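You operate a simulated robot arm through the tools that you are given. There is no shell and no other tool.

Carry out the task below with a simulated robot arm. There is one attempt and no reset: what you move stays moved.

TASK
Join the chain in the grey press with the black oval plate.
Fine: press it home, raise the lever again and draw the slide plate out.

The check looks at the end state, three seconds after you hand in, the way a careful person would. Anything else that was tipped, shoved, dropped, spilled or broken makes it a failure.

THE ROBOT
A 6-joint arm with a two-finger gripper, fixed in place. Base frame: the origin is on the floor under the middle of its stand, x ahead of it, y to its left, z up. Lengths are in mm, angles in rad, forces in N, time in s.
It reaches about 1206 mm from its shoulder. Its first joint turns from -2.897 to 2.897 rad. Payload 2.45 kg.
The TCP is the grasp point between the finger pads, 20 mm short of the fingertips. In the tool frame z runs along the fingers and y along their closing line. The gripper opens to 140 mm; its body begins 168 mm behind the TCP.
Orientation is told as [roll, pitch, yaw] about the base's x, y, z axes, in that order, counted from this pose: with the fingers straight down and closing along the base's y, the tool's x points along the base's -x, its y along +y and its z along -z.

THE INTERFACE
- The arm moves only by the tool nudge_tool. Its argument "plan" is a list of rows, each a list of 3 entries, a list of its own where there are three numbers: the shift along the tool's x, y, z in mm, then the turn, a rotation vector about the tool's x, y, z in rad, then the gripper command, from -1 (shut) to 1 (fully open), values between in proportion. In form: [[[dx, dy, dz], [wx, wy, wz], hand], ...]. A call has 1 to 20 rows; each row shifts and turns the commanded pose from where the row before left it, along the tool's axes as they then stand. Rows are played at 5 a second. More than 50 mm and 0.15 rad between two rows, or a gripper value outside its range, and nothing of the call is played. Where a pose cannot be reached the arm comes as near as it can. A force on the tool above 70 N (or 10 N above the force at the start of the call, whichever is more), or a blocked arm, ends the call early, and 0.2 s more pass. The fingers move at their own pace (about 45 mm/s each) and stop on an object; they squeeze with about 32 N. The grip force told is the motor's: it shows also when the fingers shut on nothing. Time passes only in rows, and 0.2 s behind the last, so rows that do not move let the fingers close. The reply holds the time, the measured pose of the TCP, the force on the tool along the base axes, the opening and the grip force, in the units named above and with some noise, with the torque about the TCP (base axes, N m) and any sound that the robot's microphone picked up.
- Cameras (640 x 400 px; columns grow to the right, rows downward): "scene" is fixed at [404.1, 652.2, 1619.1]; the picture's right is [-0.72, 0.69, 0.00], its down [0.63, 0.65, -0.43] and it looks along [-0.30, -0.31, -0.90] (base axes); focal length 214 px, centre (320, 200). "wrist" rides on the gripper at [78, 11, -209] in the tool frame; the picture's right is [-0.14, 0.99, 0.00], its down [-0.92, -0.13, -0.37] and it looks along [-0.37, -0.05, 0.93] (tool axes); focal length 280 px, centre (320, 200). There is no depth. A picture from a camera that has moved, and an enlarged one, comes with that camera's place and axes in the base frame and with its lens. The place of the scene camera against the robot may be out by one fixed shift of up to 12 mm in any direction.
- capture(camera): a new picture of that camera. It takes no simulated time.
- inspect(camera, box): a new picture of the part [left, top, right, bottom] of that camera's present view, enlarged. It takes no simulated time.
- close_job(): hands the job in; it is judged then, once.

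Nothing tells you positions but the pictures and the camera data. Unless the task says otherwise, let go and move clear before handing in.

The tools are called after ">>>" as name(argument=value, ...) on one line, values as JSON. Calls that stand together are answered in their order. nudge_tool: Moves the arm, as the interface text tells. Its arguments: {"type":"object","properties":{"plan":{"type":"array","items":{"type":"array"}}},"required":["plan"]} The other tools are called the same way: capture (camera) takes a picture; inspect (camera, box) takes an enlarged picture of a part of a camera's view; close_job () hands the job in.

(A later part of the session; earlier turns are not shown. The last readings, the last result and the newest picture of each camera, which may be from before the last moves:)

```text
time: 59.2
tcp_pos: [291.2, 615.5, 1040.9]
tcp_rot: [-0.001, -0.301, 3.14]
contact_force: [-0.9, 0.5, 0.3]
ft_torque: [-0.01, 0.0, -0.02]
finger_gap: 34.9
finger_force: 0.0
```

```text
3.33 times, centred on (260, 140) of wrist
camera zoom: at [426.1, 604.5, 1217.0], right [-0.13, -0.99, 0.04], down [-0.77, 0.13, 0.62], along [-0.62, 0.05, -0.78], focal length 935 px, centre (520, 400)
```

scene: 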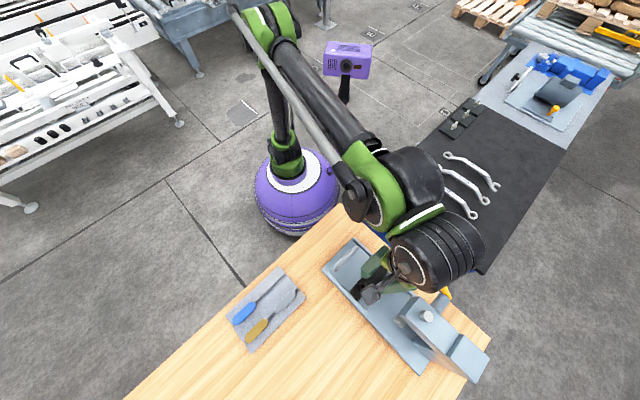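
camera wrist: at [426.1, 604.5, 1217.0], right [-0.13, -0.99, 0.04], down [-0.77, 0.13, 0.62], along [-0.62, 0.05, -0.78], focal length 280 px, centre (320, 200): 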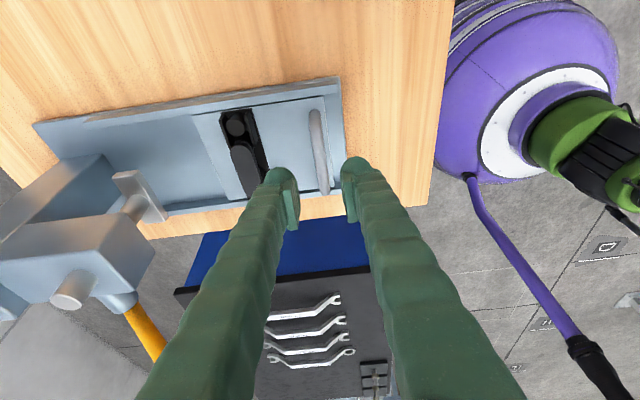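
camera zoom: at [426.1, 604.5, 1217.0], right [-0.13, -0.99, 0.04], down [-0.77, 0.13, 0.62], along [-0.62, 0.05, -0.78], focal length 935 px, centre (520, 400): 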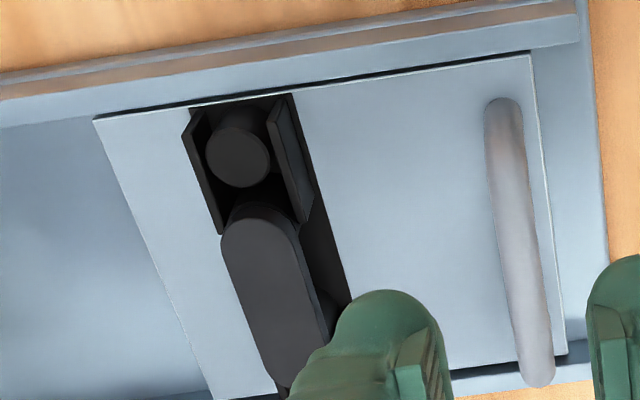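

>>> nudge_tool(plan=[[[0, 0, 30], [0, 0, 0], -0.5], [[0, 0, 30], [0, 0, 0], -0.5], [[0, 0, 30], [0, 0, 0], -0.5], [[0, 0, 29], [0, 0, 0], -0.5], [[0, 0, 0], [0, 0, 0], -0.5]])

>>> capture(camera="wrist")

>>> nudge_tool(plan=[[[0, 0, 0], [0, 0, 0], -0.7], [[0, 0, 0], [0, 0, 0], -0.85], [[0, 0, 0], [0, 0, 0], -1], [[0, 0, 0], [0, 0, 0], -1], [[0, 0, 0], [0, 0, 0], -1]])

```text
time: 60.4
tcp_pos: [255.9, 617.2, 925.7]
tcp_rot: [-0.003, -0.3, 3.138]
contact_force: [-0.3, 0.4, 0.7]
ft_torque: [-0.03, 0.02, -0.02]
finger_gap: 35.2
finger_force: 0.0
```

```text
taken
camera wrist: at [391.5, 605.5, 1102.5], right [-0.13, -0.99, 0.04], down [-0.77, 0.13, 0.62], along [-0.62, 0.05, -0.78], focal length 280 px, centre (320, 200)
```

wrist: 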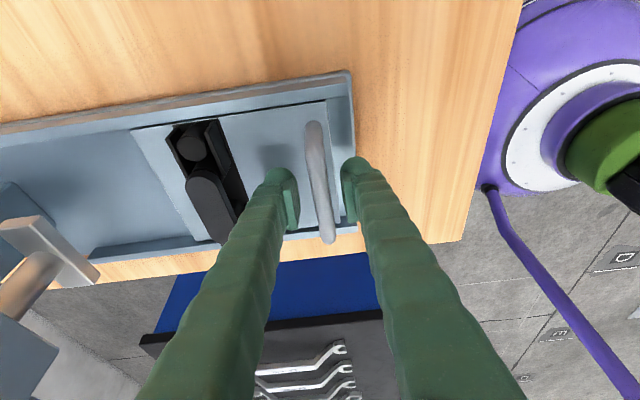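

```text
time: 61.6
tcp_pos: [256.4, 617.9, 926.5]
tcp_rot: [-0.001, -0.301, 3.139]
contact_force: [-0.1, -1.0, -3.6]
ft_torque: [-0.02, -0.05, 0.18]
finger_gap: 9.1
finger_force: 37.1
```

Handle gripped again. I'll push the slide back in (+y) toward its original position under the ram, in stages.

>>> nudge_tool(plan=[[[0, -6, 0], [0, 0, 0], -1], [[0, -9, 0], [0, 0, 0], -1], [[0, -9, 0], [0, 0, 0], -1], [[0, -9, 0], [0, 0, 0], -1], [[0, -9, 0], [0, 0, 0], -1], [[0, -9, 0], [0, 0, 0], -1], [[0, -9, 0], [0, 0, 0], -1], [[0, 0, 0], [0, 0, 0], -1]])

>>> capture(camera="wrist")

```text
time: 63.4
tcp_pos: [255.8, 676.5, 926.9]
tcp_rot: [-0.002, -0.3, 3.139]
contact_force: [2.1, -0.7, -18.6]
ft_torque: [0.02, -0.3, 0.17]
finger_gap: 9.2
finger_force: 36.9
```

```text
taken
camera wrist: at [391.5, 665.4, 1102.9], right [-0.13, -0.99, 0.04], down [-0.77, 0.13, 0.62], along [-0.62, 0.05, -0.78], focal length 280 px, centre (320, 200)
```

wrist: 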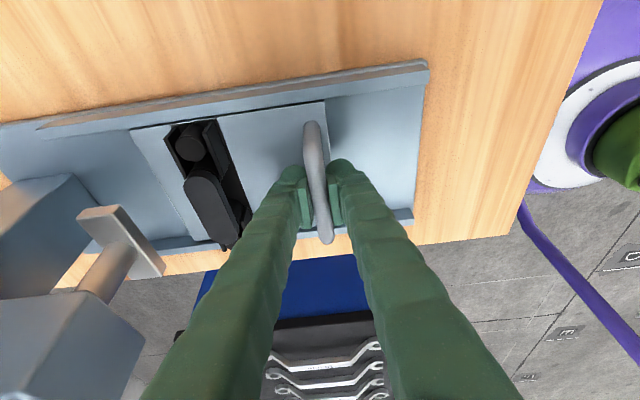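

>>> nudge_tool(plan=[[[0, 0, 0.8], [0, 0, 0], -1], [[0, -9, 0], [0, 0, 0], -1], [[0, -9, 0], [0, 0, 0], -1], [[0, -9, 0], [0, 0, 0], -1], [[0, -9, 0], [0, 0, 0], -1], [[0, -9, 0], [0, 0, 0], -1], [[0, 0, 0], [0, 0, 0], -1]])

>>> capture(camera="wrist")

>>> inspect(camera="wrist", box=[110, 110, 310, 270])

```text
time: 65.0
tcp_pos: [255.9, 721.9, 925.3]
tcp_rot: [-0.003, -0.3, 3.138]
contact_force: [9.1, -0.4, 16.9]
ft_torque: [0.02, 0.2, 0.17]
finger_gap: 9.0
finger_force: 36.3
```

```text
taken
camera wrist: at [391.4, 709.4, 1102.8], right [-0.13, -0.99, 0.04], down [-0.77, 0.13, 0.62], along [-0.62, 0.05, -0.78], focal length 280 px, centre (320, 200)
```

wrist: 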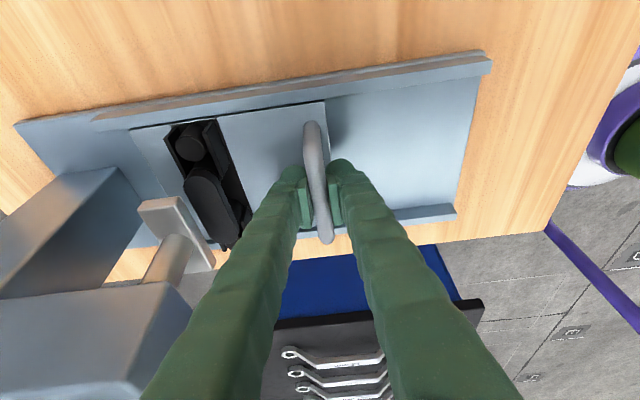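

```text
2.50 times, centred on (210, 190) of wrist
camera zoom: at [391.4, 709.4, 1102.8], right [-0.13, -0.99, 0.04], down [-0.77, 0.13, 0.62], along [-0.62, 0.05, -0.78], focal length 701 px, centre (595, 225)
```

zoom: 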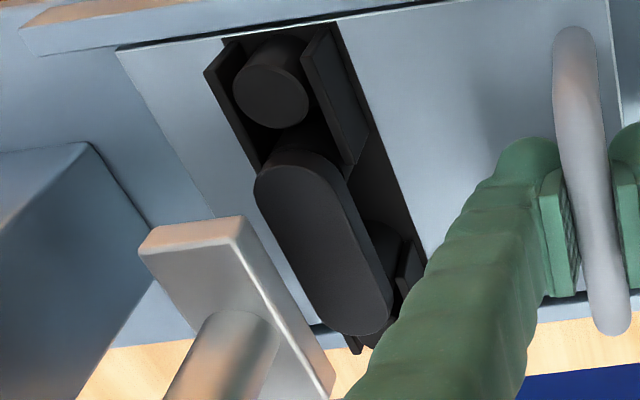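

>>> nudge_tool(plan=[[[0, 0, -0.4], [0, 0, 0], -1], [[0, -4, 0], [0, 0, 0], -1], [[0, -4, 0], [0, 0, 0], -1], [[0, -4, 0], [0, 0, 0], -1], [[0, 0, 0], [0, 0, 0], -1]])

>>> nudge_tool(plan=[[[0, -1.5, 0], [0, 0, 0], -1], [[0, -1.5, 0], [0, 0, 0], -1], [[0, 0, 0], [0, 0, 0], -1]])

>>> capture(camera="wrist")

>>> inspect(camera="wrist", box=[110, 110, 310, 270])

```text
time: 66.2
tcp_pos: [257.1, 733.5, 926.8]
tcp_rot: [-0.003, -0.301, 3.139]
contact_force: [8.7, -1.4, 5.5]
ft_torque: [0.0, 0.03, 0.17]
finger_gap: 9.1
finger_force: 36.4
```

```text
time: 67.0
tcp_pos: [255.8, 735.9, 925.2]
tcp_rot: [-0.001, -0.301, 3.139]
contact_force: [6.3, -0.3, 3.1]
ft_torque: [0.02, -0.01, 0.16]
finger_gap: 9.0
finger_force: 36.1
```

```text
taken
camera wrist: at [391.4, 725.2, 1102.6], right [-0.13, -0.99, 0.04], down [-0.77, 0.13, 0.62], along [-0.62, 0.05, -0.78], focal length 280 px, centre (320, 200)
```

wrist: 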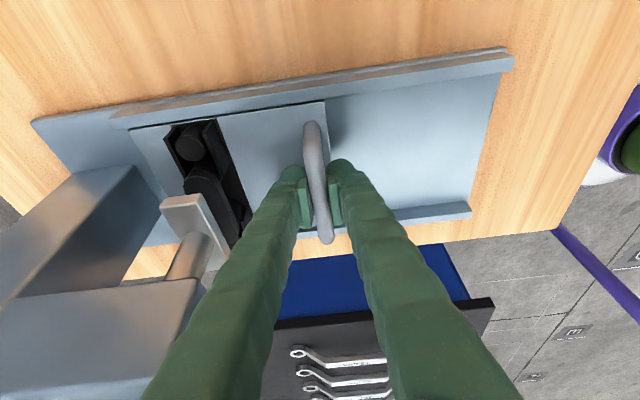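

```text
2.50 times, centred on (210, 190) of wrist
camera zoom: at [391.4, 725.2, 1102.6], right [-0.13, -0.99, 0.04], down [-0.77, 0.13, 0.62], along [-0.62, 0.05, -0.78], focal length 701 px, centre (595, 225)
```

zoom: 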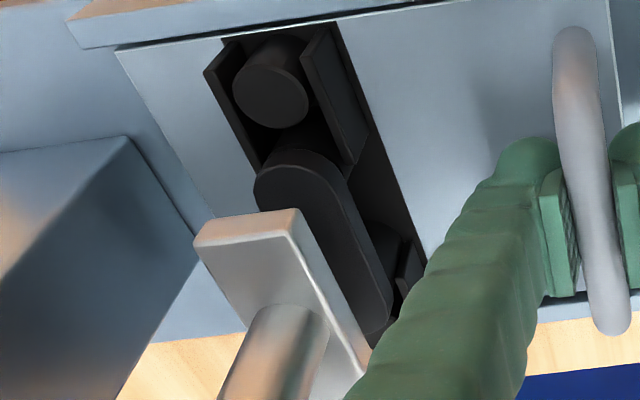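

The slide is back at its original position, with the plate under the ram bar. I'll release the handle and back off, then survey the lever.

>>> nudge_tool(plan=[[[0, 0, 0], [0, 0, 0], -0.8], [[0, 0, 0], [0, 0, 0], -0.5], [[0, 0, 0], [0, 0, 0], -0.5], [[0, 0, 0], [0, 0, 0], -0.5]])

>>> nudge_tool(plan=[[[0, 0, -30], [0, 0, 0], -0.5], [[0, 0, -30], [0, 0, 0], -0.5], [[0, 0, -30], [0, 0, 0], -0.5], [[0, 0, -35], [0, 0, 0], -0.5], [[0, 15, -35], [0, 0.1, 0], -0.5], [[0, 15, -35], [0, 0.1, 0], -0.5], [[0, 15, -35], [0, 0.1, 0], -0.5], [[0, 20, -35], [0, 0, 0], -0.5], [[0, 20, -35], [0, 0, 0], -1], [[0, 0, 0], [0, 0, 0], -1]])

>>> capture(camera="wrist")

>>> capture(camera="scene")

```text
time: 68.0
tcp_pos: [255.8, 736.3, 926.0]
tcp_rot: [0.0, -0.3, 3.139]
contact_force: [-0.1, 0.3, -0.8]
ft_torque: [0.01, 0.03, -0.01]
finger_gap: 34.9
finger_force: 0.1
```

```text
time: 70.2
tcp_pos: [312.2, 650.5, 1219.4]
tcp_rot: [-0.002, -0.002, 3.136]
contact_force: [0.2, 0.9, 0.5]
ft_torque: [0.0, -0.02, -0.01]
finger_gap: 0.0
finger_force: 13.7
```

```text
taken
camera wrist: at [389.3, 639.3, 1427.8], right [-0.14, -0.99, 0.0], down [-0.92, 0.13, 0.37], along [-0.36, 0.05, -0.93], focal length 280 px, centre (320, 200)
```

wrist: 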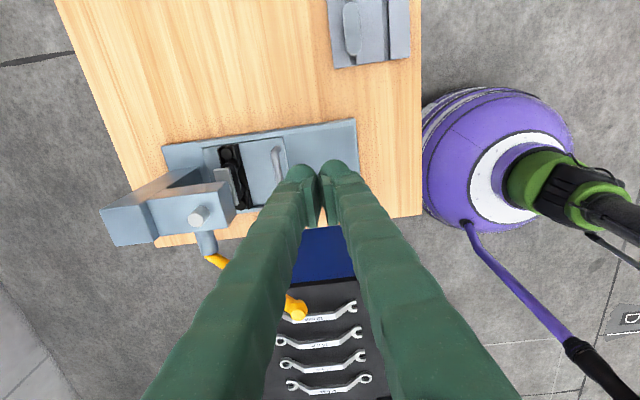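

```text
taken
```

scene: 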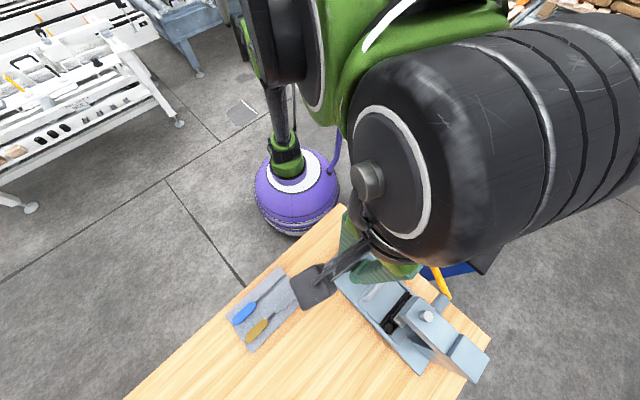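

>>> inspect(camera="wrist", box=[150, 170, 330, 330])

>>> inspect(camera="scene", box=[380, 240, 500, 390])

```text
2.50 times, centred on (240, 250) of wrist
camera zoom: at [389.3, 639.3, 1427.8], right [-0.14, -0.99, 0.0], down [-0.92, 0.13, 0.37], along [-0.36, 0.05, -0.93], focal length 701 px, centre (520, 75)
```

zoom: 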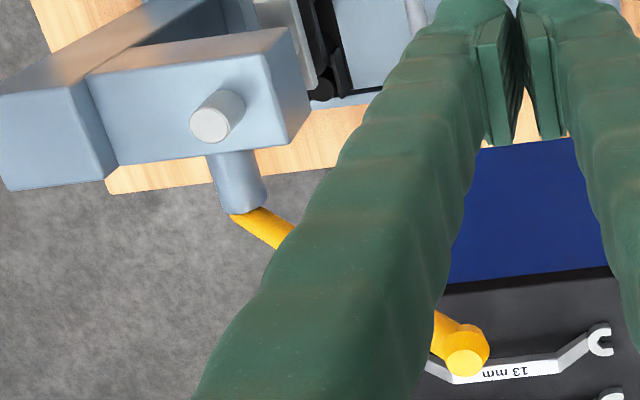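

```text
2.67 times, centred on (440, 315) of scene
camera zoom: at [404.1, 652.2, 1619.1], right [-0.72, 0.69, 0.0], down [0.63, 0.65, -0.43], along [-0.3, -0.31, -0.9], focal length 572 px, centre (0, -107)
```

zoom: 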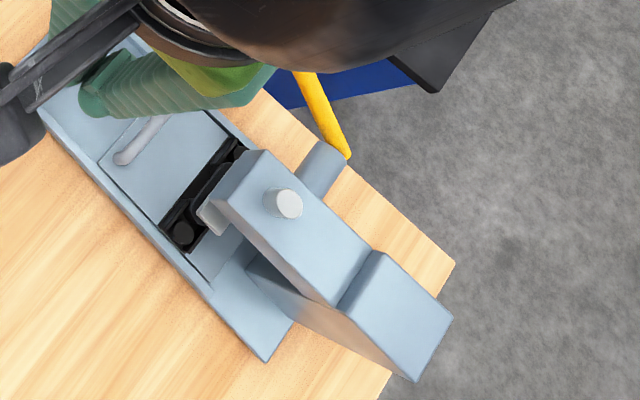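

The lever knob is near (163, 698, 1176) and its pivot near (y 848, z 1038), so the lever points about 43° up toward -y. I'll turn the hand to yaw 90° and take a clear look at the lever from the front before gripping it.

>>> nudge_tool(plan=[[[-27.3, 16.7, -13.3], [0, 0, 0], 0], [[-27.3, 16.7, -13.3], [0, 0, 0], 1], [[-27.3, 16.7, -13.3], [0, 0, 0], 1], [[0, 0, 0], [0, 0, 0.1428], 1], [[0, 0, 0], [0, 0, 0.1428], 1], [[0, 0, 0], [0, 0, 0.1428], 1], [[0, 0, 0], [0, 0, 0.1428], 1], [[0, 0, 0], [0, 0, 0.1428], 1], [[0, 0, 0], [0, 0, 0.1428], 1], [[0, 0, 0], [0, 0, 0.1428], 1], [[0, 0, 0], [0, 0, 0.1428], 1], [[0, 0, 0], [0, 0, 0.1428], 1], [[0, 0, 0], [0, 0, 0.1428], 1], [[0, 0, 0], [0, 0, 0.1428], 1], [[0, 0, 0], [0, 0, 0], 1]])

>>> capture(camera="wrist")

>>> capture(camera="scene")

```text
time: 73.4
tcp_pos: [232.3, 600.8, 1256.9]
tcp_rot: [0.0, -0.002, 1.566]
contact_force: [-0.1, 0.3, 1.2]
ft_torque: [0.06, 0.02, 0.03]
finger_gap: 139.9
finger_force: 0.1
```

```text
taken
camera wrist: at [219.1, 522.7, 1467.1], right [-0.99, 0.14, 0.0], down [0.13, 0.92, 0.37], along [0.05, 0.37, -0.93], focal length 280 px, centre (320, 200)
```

wrist: 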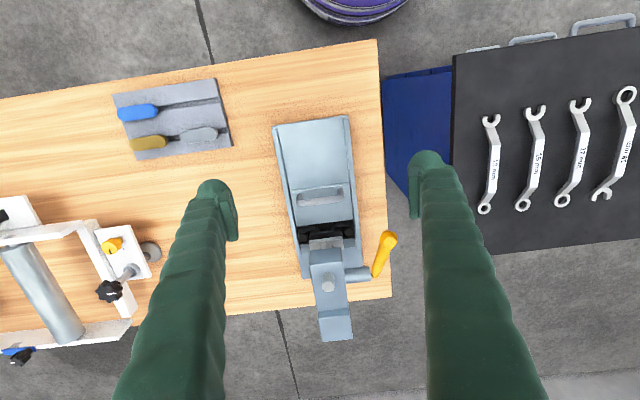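

```text
taken
```

scene: 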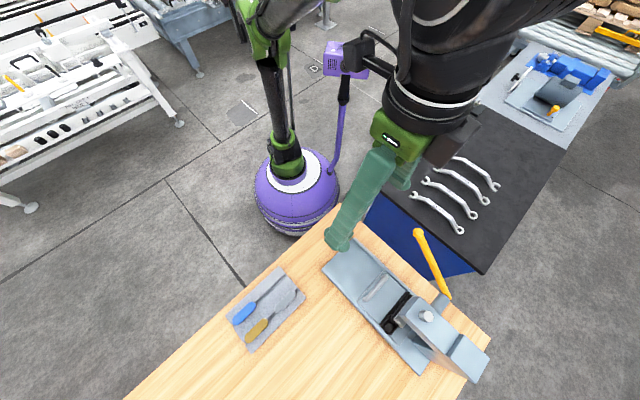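

Clear view of the lever. Zooming in on it for exact geometry.

>>> inspect(camera="wrist", box=[290, 180, 415, 350])

>>> inspect(camera="scene", box=[390, 215, 490, 320])

>>> inspect(camera="wrist", box=[355, 220, 405, 285])

```text
2.35 times, centred on (352, 265) of wrist
camera zoom: at [219.1, 522.7, 1467.1], right [-0.99, 0.14, 0.0], down [0.13, 0.92, 0.37], along [0.05, 0.37, -0.93], focal length 660 px, centre (244, 47)
```

zoom: 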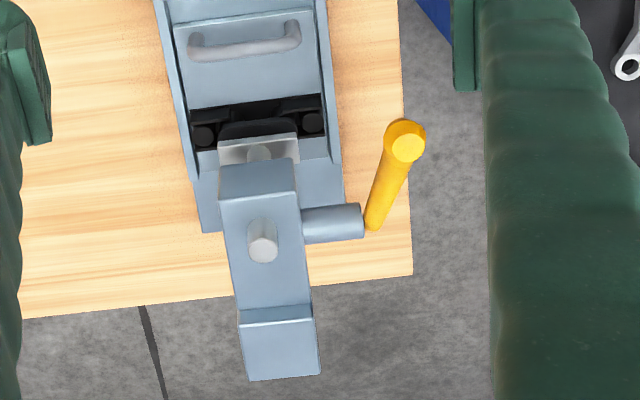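

```text
3.81 times, centred on (440, 268) of scene
camera zoom: at [404.1, 652.2, 1619.1], right [-0.72, 0.69, 0.0], down [0.63, 0.65, -0.43], along [-0.3, -0.31, -0.9], focal length 817 px, centre (-137, -57)
```

zoom: 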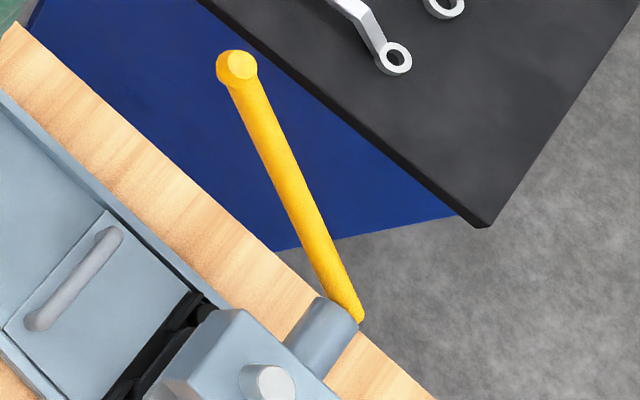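

```text
6.15 times, centred on (380, 252) of wrist
camera zoom: at [219.1, 522.7, 1467.1], right [-0.99, 0.14, 0.0], down [0.13, 0.92, 0.37], along [0.05, 0.37, -0.93], focal length 1726 px, centre (-49, -123)
```

zoom: 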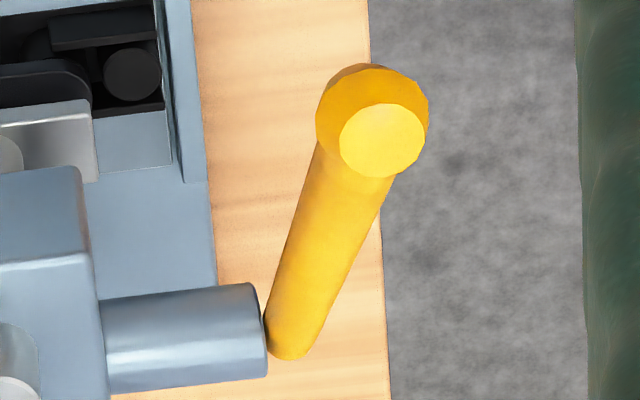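

Lever geometry: end at (162.5, 695.5, 1186), root at about (163, 856, 1035), so about 43.5° up and 217 mm long. I'll position above the bar, about 165 mm from the pivot, with the fingers set to straddle it along x.

>>> nudge_tool(plan=[[[-33, 17.3, 0], [0, 0, 0], 0], [[-33, 17.3, 0], [0, 0, 0], -0.14], [[-33, 17.3, 0], [0, 0, 0], -0.14], [[-33, 17.3, 0], [0, 0, 0], -0.14], [[0, 0, 10], [0, 0, 0], -0.14], [[0, 0, 0], [0, 0, 0], -0.14]])

>>> capture(camera="wrist")

>>> capture(camera="scene")

```text
time: 74.8
tcp_pos: [162.5, 734.7, 1246.9]
tcp_rot: [0.0, -0.002, 1.569]
contact_force: [-0.2, 0.3, 0.8]
ft_torque: [0.02, 0.0, 0.02]
finger_gap: 60.3
finger_force: 0.1
```

```text
taken
camera wrist: at [150.1, 655.6, 1456.2], right [-0.99, 0.14, 0.0], down [0.13, 0.92, 0.37], along [0.05, 0.37, -0.93], focal length 280 px, centre (320, 200)
```

wrist: 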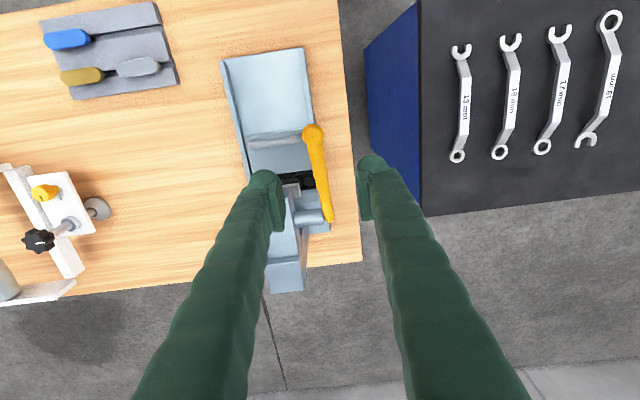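

```text
taken
```

scene: 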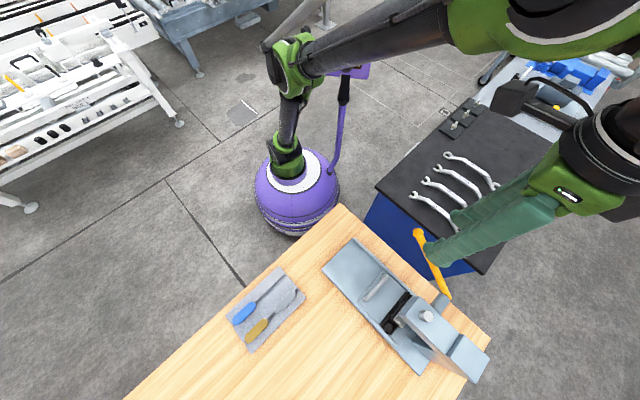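

>>> nudge_tool(plan=[[[0, 0, 20], [0, 0, 0], -0.14], [[0, 0, 20], [0, 0, 0], -0.14], [[0, 0, 20], [0, 0, 0], -0.14], [[0, 0, 0], [0, 0, 0], -0.14]])

>>> capture(camera="wrist")

>>> inspect(camera="scene", box=[390, 200, 510, 330])

```text
time: 75.8
tcp_pos: [162.5, 734.0, 1187.7]
tcp_rot: [0.001, -0.002, 1.57]
contact_force: [0.1, -1.1, -0.9]
ft_torque: [-0.01, 0.01, -0.02]
finger_gap: 60.1
finger_force: 0.0
```

```text
taken
camera wrist: at [150.4, 655.0, 1396.9], right [-0.99, 0.14, 0.0], down [0.13, 0.92, 0.37], along [0.05, 0.37, -0.93], focal length 280 px, centre (320, 200)
```

wrist: 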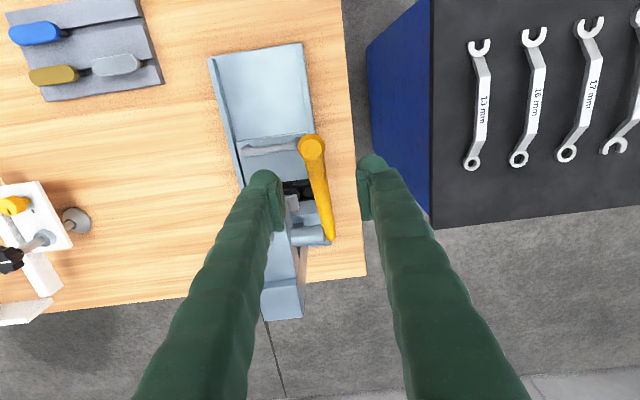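

```text
3.08 times, centred on (450, 265) of scene
camera zoom: at [404.1, 652.2, 1619.1], right [-0.72, 0.69, 0.0], down [0.63, 0.65, -0.43], along [-0.3, -0.31, -0.9], focal length 660 px, centre (-80, 0)
```

zoom: 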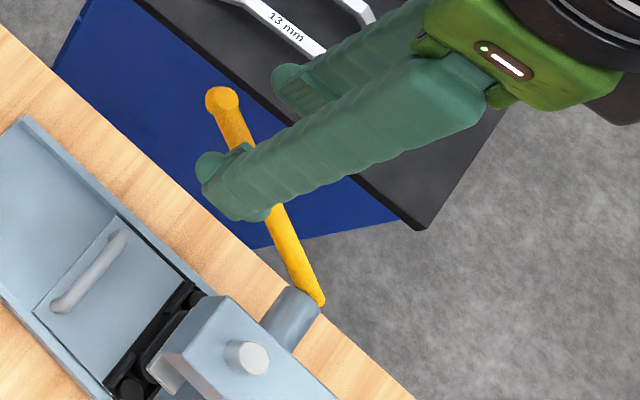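

>>> nudge_tool(plan=[[[0, 0, 18], [0, 0, 0], -0.14], [[0, 0, 19], [0, 0, 0], -0.14], [[0, 0, 0], [0, 0, 0], -0.14]])

>>> nudge_tool(plan=[[[0, 0, 0], [0, 0, 0], -0.4], [[0, 0, 0], [0, 0, 0], -0.6], [[0, 0, 0], [0, 0, 0], -0.75], [[0, 0, 0], [0, 0, 0], -0.85], [[0, 0, 0], [0, 0, 0], -1], [[0, 0, 0], [0, 0, 0], -1]])

>>> capture(camera="wrist")

>>> inspect(camera="scene", box=[390, 200, 510, 330])

```text
time: 76.6
tcp_pos: [162.4, 733.4, 1150.1]
tcp_rot: [0.0, -0.004, 1.57]
contact_force: [-0.5, 0.8, -0.9]
ft_torque: [0.05, 0.03, 0.01]
finger_gap: 60.1
finger_force: 0.0
```

```text
time: 78.0
tcp_pos: [165.2, 732.8, 1150.8]
tcp_rot: [0.001, -0.002, 1.567]
contact_force: [13.1, 0.7, -1.2]
ft_torque: [-0.02, -0.15, -0.09]
finger_gap: 15.6
finger_force: 41.4
```

```text
taken
camera wrist: at [151.8, 654.8, 1359.8], right [-0.99, 0.14, 0.0], down [0.13, 0.92, 0.37], along [0.05, 0.37, -0.93], focal length 280 px, centre (320, 200)
```

wrist: 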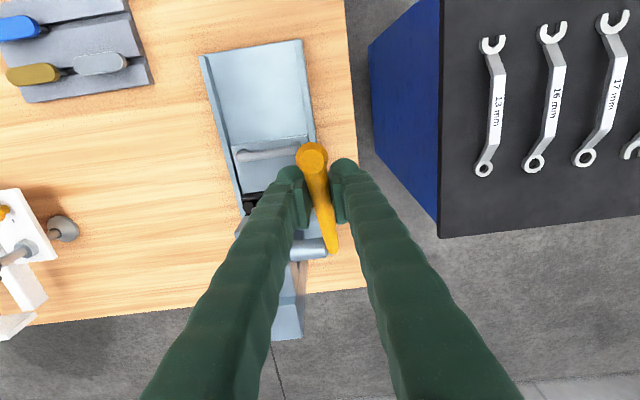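

```text
3.08 times, centred on (450, 265) of scene
camera zoom: at [404.1, 652.2, 1619.1], right [-0.72, 0.69, 0.0], down [0.63, 0.65, -0.43], along [-0.3, -0.31, -0.9], focal length 660 px, centre (-80, 0)
```

zoom: 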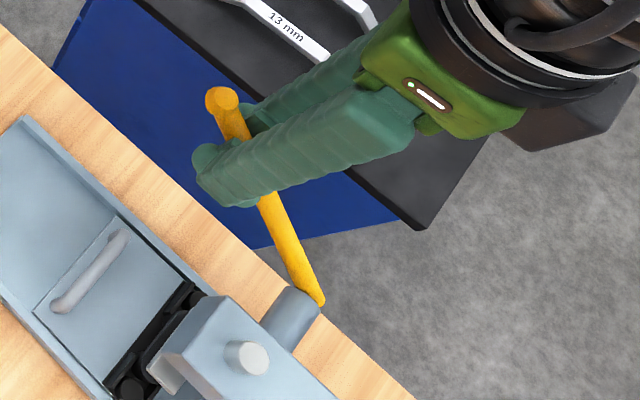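

The lever is gripped (gap 15.6 mm). A sideways load of 13 N shows I'm about 1 mm off in x, so I'll relieve that and begin the downward arc about the pivot.

>>> nudge_tool(plan=[[[0, -1.2, 0], [0, 0, 0], -1], [[3.8, 0, 4.2], [0, 0, 0], -1], [[3.7, 0, 4.2], [0, 0, 0], -1], [[3.6, 0, 4.5], [0, 0, 0], -1], [[3.5, 0, 4.6], [0, 0, 0], -1], [[0, 0, 0], [0, 0, 0], -1]])

>>> inspect(camera="scene", box=[390, 200, 510, 330])

>>> capture(camera="wrist")

```text
time: 79.4
tcp_pos: [163.8, 718.9, 1131.7]
tcp_rot: [0.001, -0.002, 1.569]
contact_force: [8.8, 4.5, 3.8]
ft_torque: [0.88, -0.06, -0.09]
finger_gap: 15.8
finger_force: 41.0
```

```text
3.08 times, centred on (450, 265) of scene
camera zoom: at [404.1, 652.2, 1619.1], right [-0.72, 0.69, 0.0], down [0.63, 0.65, -0.43], along [-0.3, -0.31, -0.9], focal length 660 px, centre (-80, 0)
```

zoom: 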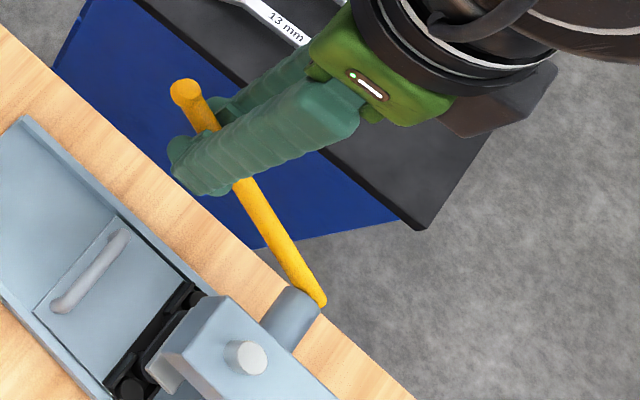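

```text
taken
camera wrist: at [152.0, 640.6, 1341.9], right [-0.99, 0.14, 0.0], down [0.13, 0.92, 0.37], along [0.05, 0.37, -0.93], focal length 280 px, centre (320, 200)
```

wrist: 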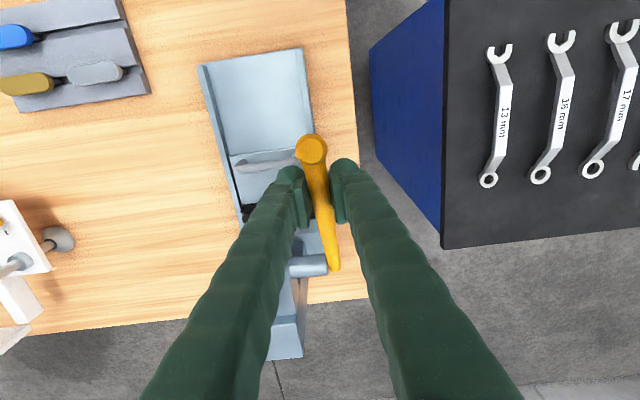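

The lever follows with little force. Continuing the arc in small increments.

>>> nudge_tool(plan=[[[3.2, -0.5, 4.75], [0, 0, 0], -1], [[3.2, 0, 4.75], [0, 0, 0], -1], [[2.9, 0, 5], [0, 0, 0], -1], [[2.9, 0, 5], [0, 0, 0], -1], [[2.5, 0, 5.15], [0, 0, 0], -1], [[2.5, 0, 5.15], [0, 0, 0], -1], [[2.15, 0, 5.35], [0, 0, 0], -1], [[2.15, 0, 5.35], [0, 0, 0], -1], [[0, 0, 0], [0, 0, 0], -1]])

>>> capture(camera="scene")

>>> inspect(camera="scene", box=[370, 200, 490, 350])

>>> capture(camera="wrist")

```text
time: 81.4
tcp_pos: [163.2, 698.1, 1092.5]
tcp_rot: [0.0, -0.001, 1.569]
contact_force: [2.2, 9.7, 2.1]
ft_torque: [0.92, -0.05, -0.05]
finger_gap: 15.8
finger_force: 41.5
```

```text
taken
```

scene: 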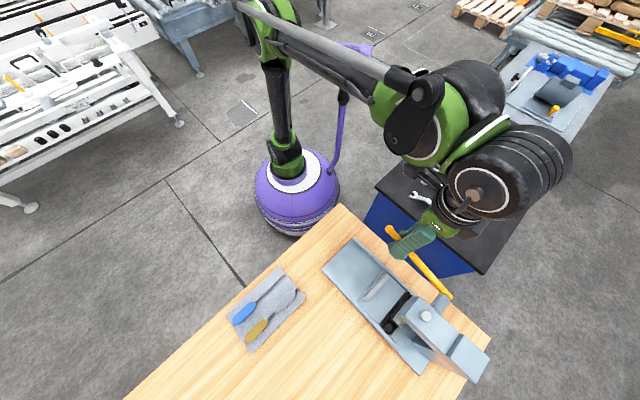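

```text
2.67 times, centred on (430, 275) of scene
camera zoom: at [404.1, 652.2, 1619.1], right [-0.72, 0.69, 0.0], down [0.63, 0.65, -0.43], along [-0.3, -0.31, -0.9], focal length 572 px, centre (27, 0)
```

zoom: 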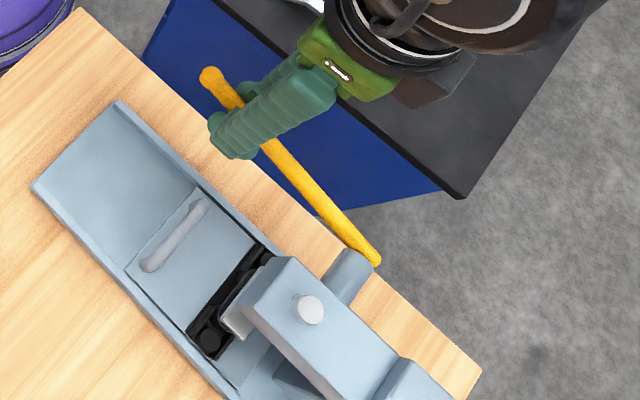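

```text
taken
camera wrist: at [152.0, 619.3, 1301.5], right [-0.99, 0.14, 0.0], down [0.13, 0.92, 0.37], along [0.05, 0.37, -0.93], focal length 280 px, centre (320, 200)
```

wrist: 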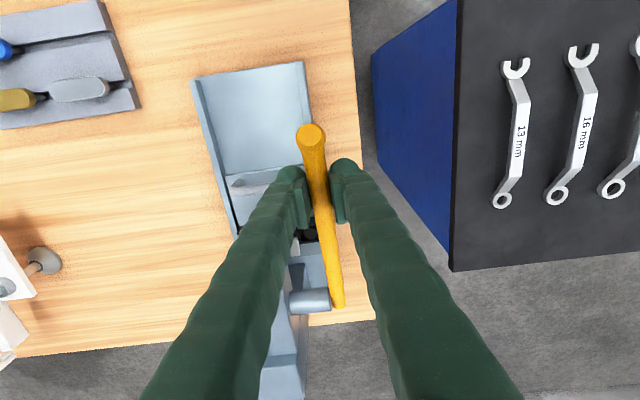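

>>> nudge_tool(plan=[[[1.3, 0, 5.5], [0, 0, 0], -1], [[1.3, 0, 5.5], [0, 0, 0], -1], [[1.2, 0, 5.6], [0, 0, 0], -1], [[1.2, 0, 5.6], [0, 0, 0], -1], [[0.9, 0, 5.65], [0, 0, 0], -1], [[0.9, 0, 5.65], [0, 0, 0], -1], [[0.6, 0, 5.75], [0, 0, 0], -1], [[0.5, 0, 5.75], [0, 0, 0], -1], [[0, 0, 0], [0, 0, 0], -1]])

>>> inspect(camera="scene", box=[370, 200, 490, 350])

>>> capture(camera="wrist")

```text
time: 83.4
tcp_pos: [163.8, 689.3, 1047.6]
tcp_rot: [0.0, -0.002, 1.565]
contact_force: [8.4, 3.7, 3.7]
ft_torque: [0.63, -0.06, -0.09]
finger_gap: 14.6
finger_force: 41.1
```

```text
2.67 times, centred on (430, 275) of scene
camera zoom: at [404.1, 652.2, 1619.1], right [-0.72, 0.69, 0.0], down [0.63, 0.65, -0.43], along [-0.3, -0.31, -0.9], focal length 572 px, centre (27, 0)
```

zoom: 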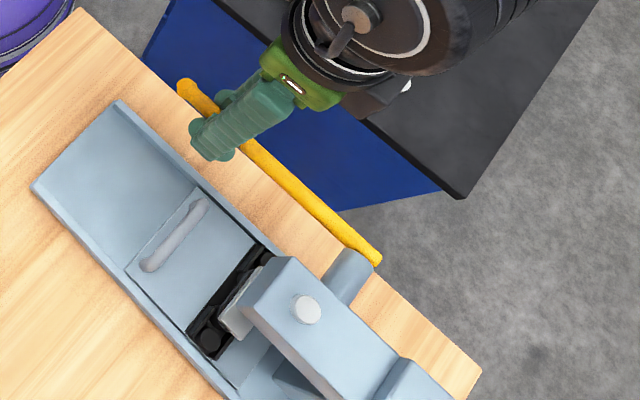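

```text
taken
camera wrist: at [151.8, 611.2, 1256.6], right [-0.99, 0.14, 0.0], down [0.13, 0.92, 0.37], along [0.05, 0.37, -0.93], focal length 280 px, centre (320, 200)
```

wrist: 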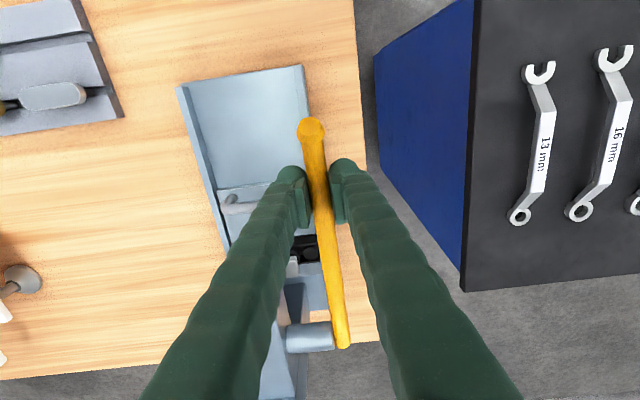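

>>> nudge_tool(plan=[[[0.2, -0.4, 5.75], [0, 0, 0], -1], [[0.2, 0, 5.75], [0, 0, 0], -1], [[-0.2, 0, 5.75], [0, 0, 0], -1], [[-0.2, 0, 5.75], [0, 0, 0], -1], [[0, 0, 0], [0, 0, 0], -1]])

>>> inspect(camera="scene", box=[370, 230, 490, 350])

>>> nudge_tool(plan=[[[-0.6, 0, 5.75], [0, 0, 0], -1], [[-0.6, 0, 5.75], [0, 0, 0], -1], [[0, 0, 0], [0, 0, 0], -1]])

>>> inspect(camera="scene", box=[370, 230, 490, 350])

```text
time: 84.6
tcp_pos: [164.0, 689.5, 1024.5]
tcp_rot: [-0.001, -0.001, 1.57]
contact_force: [1.9, 4.5, 2.8]
ft_torque: [0.5, -0.03, 0.11]
finger_gap: 12.5
finger_force: 39.4
```

```text
3.33 times, centred on (430, 290) of scene
camera zoom: at [404.1, 652.2, 1619.1], right [-0.72, 0.69, 0.0], down [0.63, 0.65, -0.43], along [-0.3, -0.31, -0.9], focal length 715 px, centre (-47, -100)
```

zoom: 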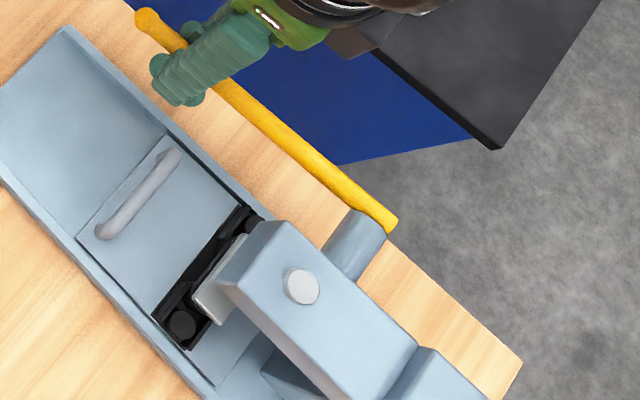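

```text
time: 85.4
tcp_pos: [164.7, 690.6, 1011.7]
tcp_rot: [-0.001, -0.001, 1.567]
contact_force: [4.1, 3.9, 4.7]
ft_torque: [0.76, -0.03, 0.2]
finger_gap: 12.3
finger_force: 39.5
```

```text
3.33 times, centred on (430, 290) of scene
camera zoom: at [404.1, 652.2, 1619.1], right [-0.72, 0.69, 0.0], down [0.63, 0.65, -0.43], along [-0.3, -0.31, -0.9], focal length 715 px, centre (-47, -100)
```

zoom: 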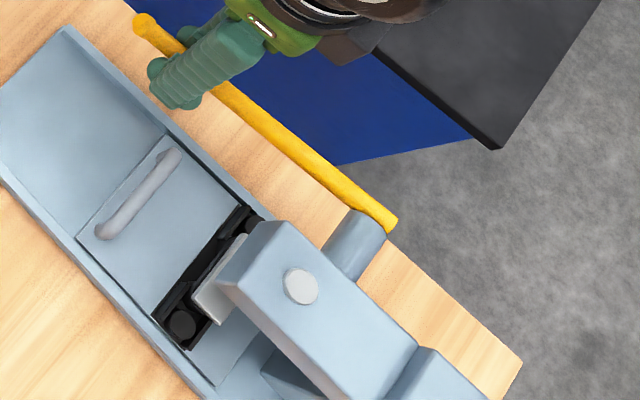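

The finger gap fell from 15.6 to 12.3 mm, so the bar may be shifting within the pads. I'll check before continuing.

>>> capture(camera="wrist")

>>> inspect(camera="wrist", box=[260, 100, 380, 250])

>>> inspect(camera="scene", box=[385, 220, 445, 265])

>>> inspect(camera="scene", box=[390, 285, 450, 340])

```text
taken
camera wrist: at [151.9, 612.5, 1221.5], right [-0.99, 0.14, 0.0], down [0.13, 0.92, 0.37], along [0.05, 0.37, -0.93], focal length 280 px, centre (320, 200)
```

wrist: 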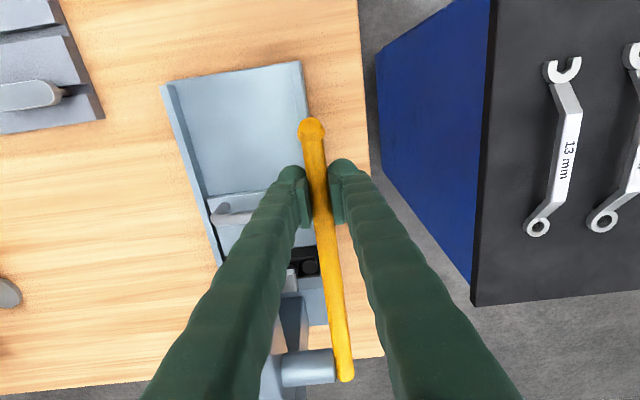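

```text
2.67 times, centred on (320, 175) of wrist
camera zoom: at [151.9, 612.5, 1221.5], right [-0.99, 0.14, 0.0], down [0.13, 0.92, 0.37], along [0.05, 0.37, -0.93], focal length 748 px, centre (320, 267)
```

zoom: 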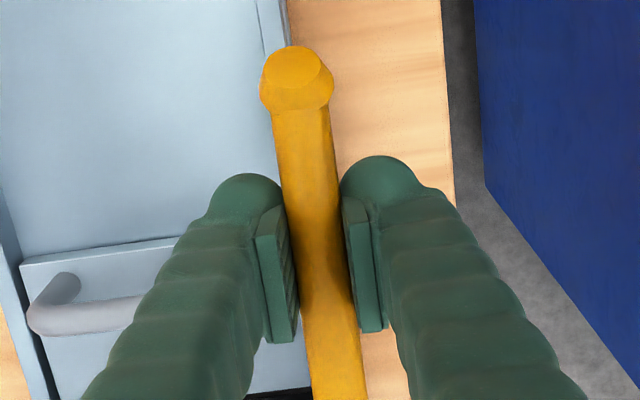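

```text
8.89 times, centred on (415, 242) of scene
camera zoom: at [404.1, 652.2, 1619.1], right [-0.72, 0.69, 0.0], down [0.63, 0.65, -0.43], along [-0.3, -0.31, -0.9], focal length 1906 px, centre (-524, -178)
```

zoom: 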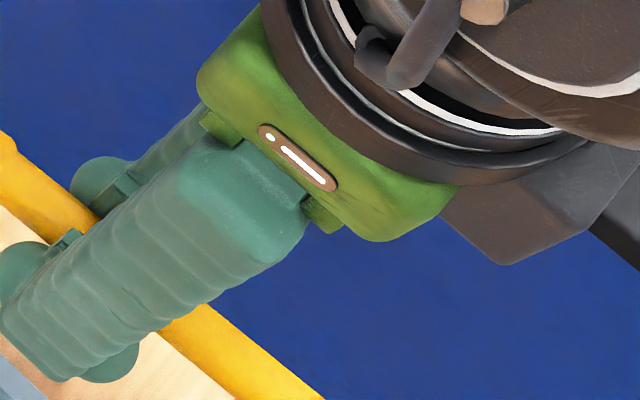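

```text
7.27 times, centred on (420, 312) of scene
camera zoom: at [404.1, 652.2, 1619.1], right [-0.72, 0.69, 0.0], down [0.63, 0.65, -0.43], along [-0.3, -0.31, -0.9], focal length 1560 px, centre (-407, -618)
```

zoom: 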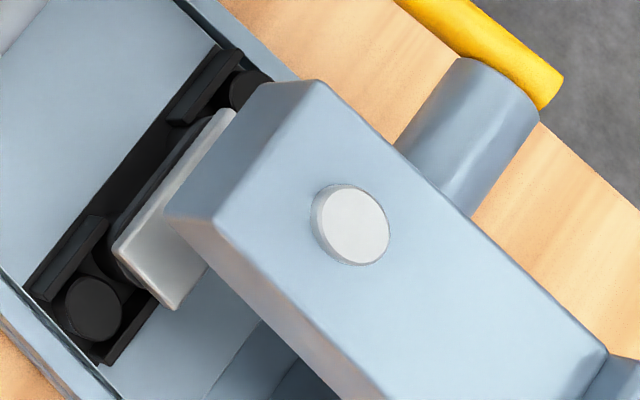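

By the knob's apparent size the lever is really at about −7°, so it's tracking well and the bar has just settled lower in the fingers. The ram has come down about 15 mm. Continuing down in small steps, watching force.

>>> nudge_tool(plan=[[[-1, 0, 5.65], [0, 0, 0], -1], [[-1, 0, 5.65], [0, 0, 0], -1], [[-1.4, 0, 5.6], [0, 0, 0], -1], [[-1.4, 0, 5.6], [0, 0, 0], -1], [[0, 0, 0], [0, 0, 0], -1]])

>>> inspect(camera="scene", box=[390, 285, 450, 340])

>>> capture(camera="wrist")

```text
time: 86.6
tcp_pos: [164.0, 694.4, 990.4]
tcp_rot: [0.0, -0.003, 1.568]
contact_force: [5.2, -14.2, 34.1]
ft_torque: [-0.35, -0.01, 0.26]
finger_gap: 11.3
finger_force: 37.7
```

```text
7.27 times, centred on (420, 312) of scene
camera zoom: at [404.1, 652.2, 1619.1], right [-0.72, 0.69, 0.0], down [0.63, 0.65, -0.43], along [-0.3, -0.31, -0.9], focal length 1560 px, centre (-407, -618)
```

zoom: 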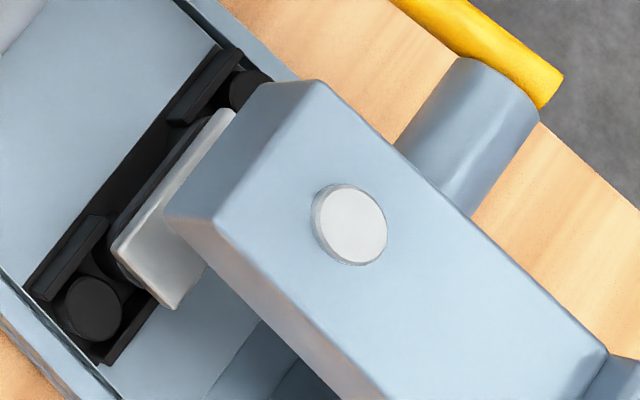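

```text
taken
camera wrist: at [151.9, 615.5, 1200.2], right [-0.99, 0.14, 0.0], down [0.13, 0.92, 0.37], along [0.05, 0.37, -0.93], focal length 280 px, centre (320, 200)
```

wrist: 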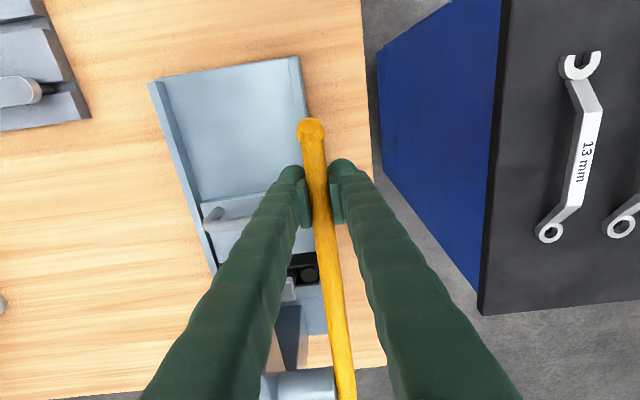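

Resistance has appeared: 34 N down. I'll check how far the lever and ram have actually moved.

>>> inspect(camera="wrist", box=[260, 100, 380, 250])

>>> inspect(camera="scene", box=[370, 220, 470, 330])

```text
2.67 times, centred on (320, 175) of wrist
camera zoom: at [151.9, 615.5, 1200.2], right [-0.99, 0.14, 0.0], down [0.13, 0.92, 0.37], along [0.05, 0.37, -0.93], focal length 748 px, centre (320, 267)
```

zoom: 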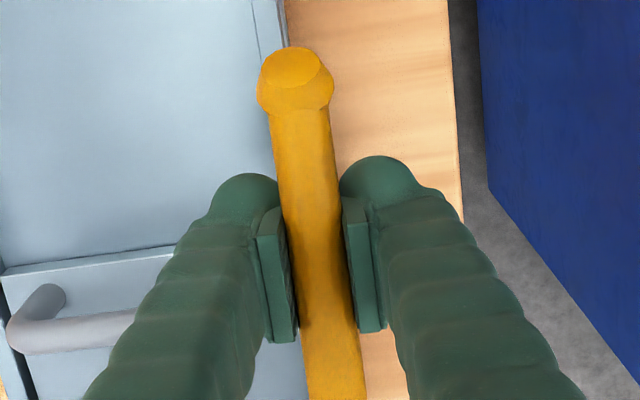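

```text
3.64 times, centred on (420, 275) of scene
camera zoom: at [404.1, 652.2, 1619.1], right [-0.72, 0.69, 0.0], down [0.63, 0.65, -0.43], along [-0.3, -0.31, -0.9], focal length 780 px, centre (-44, -73)
```

zoom: 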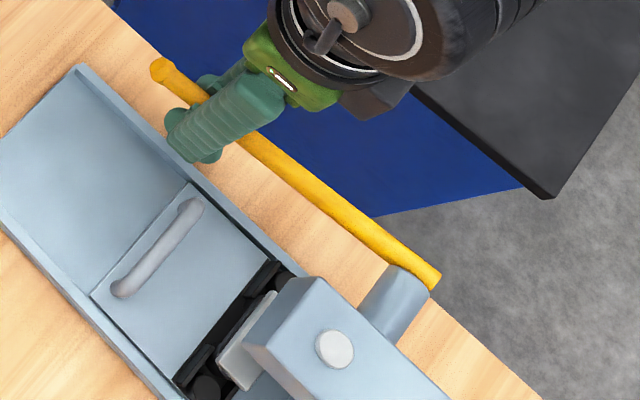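

The lever stands at about −11° and the bar has slid up about 15 mm inside the grip, so gripping won't transmit the pressing force. I'll let go, see whether the lever stays, and then push it down from above with nearly closed fingers.

>>> nudge_tool(plan=[[[0, 0, 0], [0, 0, 0], -0.7], [[0, 0, 0], [0, 0, 0], -0.5], [[0, 0, 0], [0, 0, 0], -0.4], [[0, 0, 0], [0, 0, 0], -0.4]])

>>> capture(camera="wrist")

>>> inspect(camera="scene", box=[370, 220, 470, 330])

```text
time: 87.6
tcp_pos: [163.6, 695.3, 990.0]
tcp_rot: [-0.001, -0.002, 1.569]
contact_force: [0.4, -0.2, 0.0]
ft_torque: [0.02, -0.01, -0.02]
finger_gap: 42.2
finger_force: 0.0
```

```text
taken
camera wrist: at [151.7, 617.7, 1199.0], right [-0.99, 0.14, 0.0], down [0.13, 0.92, 0.37], along [0.05, 0.37, -0.93], focal length 280 px, centre (320, 200)
```

wrist: 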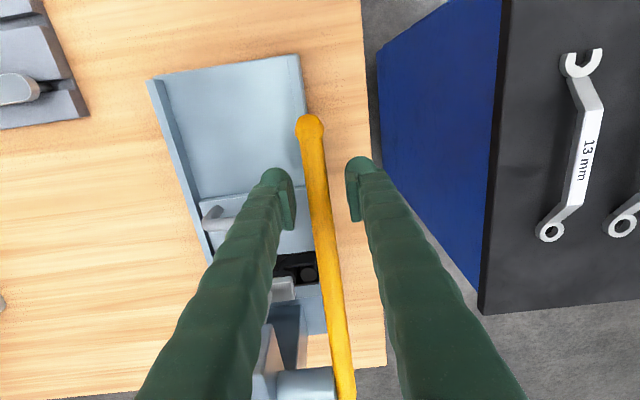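

```text
3.64 times, centred on (420, 275) of scene
camera zoom: at [404.1, 652.2, 1619.1], right [-0.72, 0.69, 0.0], down [0.63, 0.65, -0.43], along [-0.3, -0.31, -0.9], focal length 780 px, centre (-44, -73)
```

zoom: 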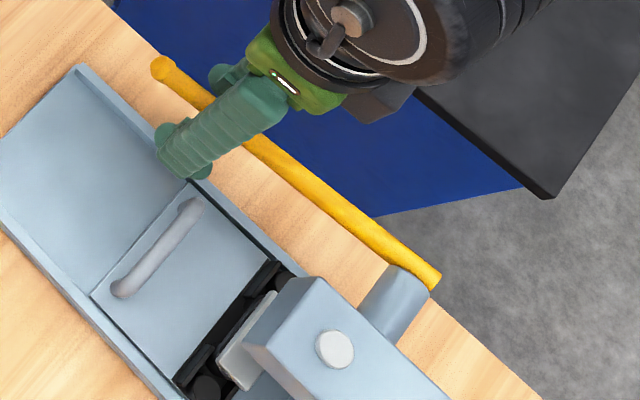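

The lever stays where it is. I'll lift clear, narrow the fingers to an 8 mm notch, and lean the hand so the fingertips face the bar squarely.

>>> nudge_tool(plan=[[[0, 0, -20], [0, 0, 0], -0.4], [[0, 0, -30], [0, 0, 0], -0.4], [[0, 0, -30], [0, 0, 0], -0.4], [[15, 0, 0], [0, -0.1, 0], -0.4], [[15, 0, 0], [0, -0.1, 0], -0.7], [[0, 0, 0], [0, -0.1, 0], -0.886], [[0, 0, 0], [0, 0, 0], -0.886], [[0, 0, 0], [0, 0, 0], -0.886]])

>>> capture(camera="wrist")

>>> inspect(camera="scene", box=[370, 200, 490, 330])

```text
time: 89.4
tcp_pos: [163.4, 665.2, 1068.8]
tcp_rot: [0.0, -0.301, 1.569]
contact_force: [-0.4, -0.2, 0.5]
ft_torque: [0.02, -0.01, 0.0]
finger_gap: 7.7
finger_force: 0.1
```

```text
taken
camera wrist: at [152.1, 529.1, 1245.1], right [-0.99, 0.13, 0.04], down [0.13, 0.77, 0.63], along [0.05, 0.62, -0.78], focal length 280 px, centre (320, 200)
```

wrist: 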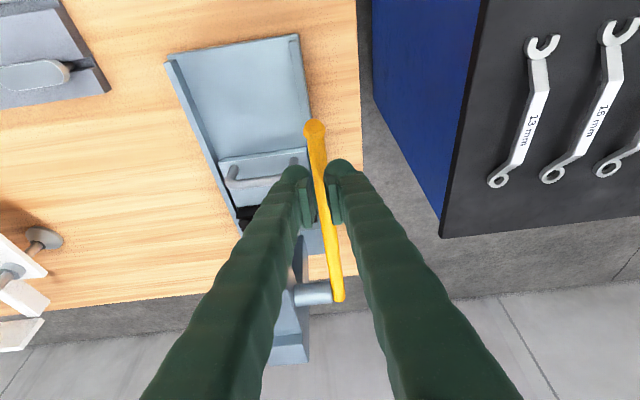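

```text
3.08 times, centred on (430, 265) of scene
camera zoom: at [404.1, 652.2, 1619.1], right [-0.72, 0.69, 0.0], down [0.63, 0.65, -0.43], along [-0.3, -0.31, -0.9], focal length 660 px, centre (-18, 0)
```

zoom: 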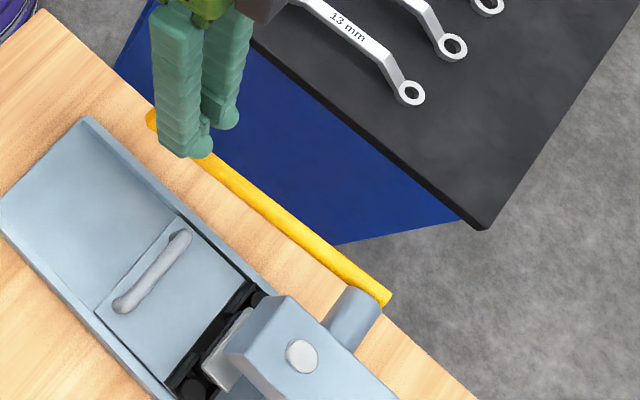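

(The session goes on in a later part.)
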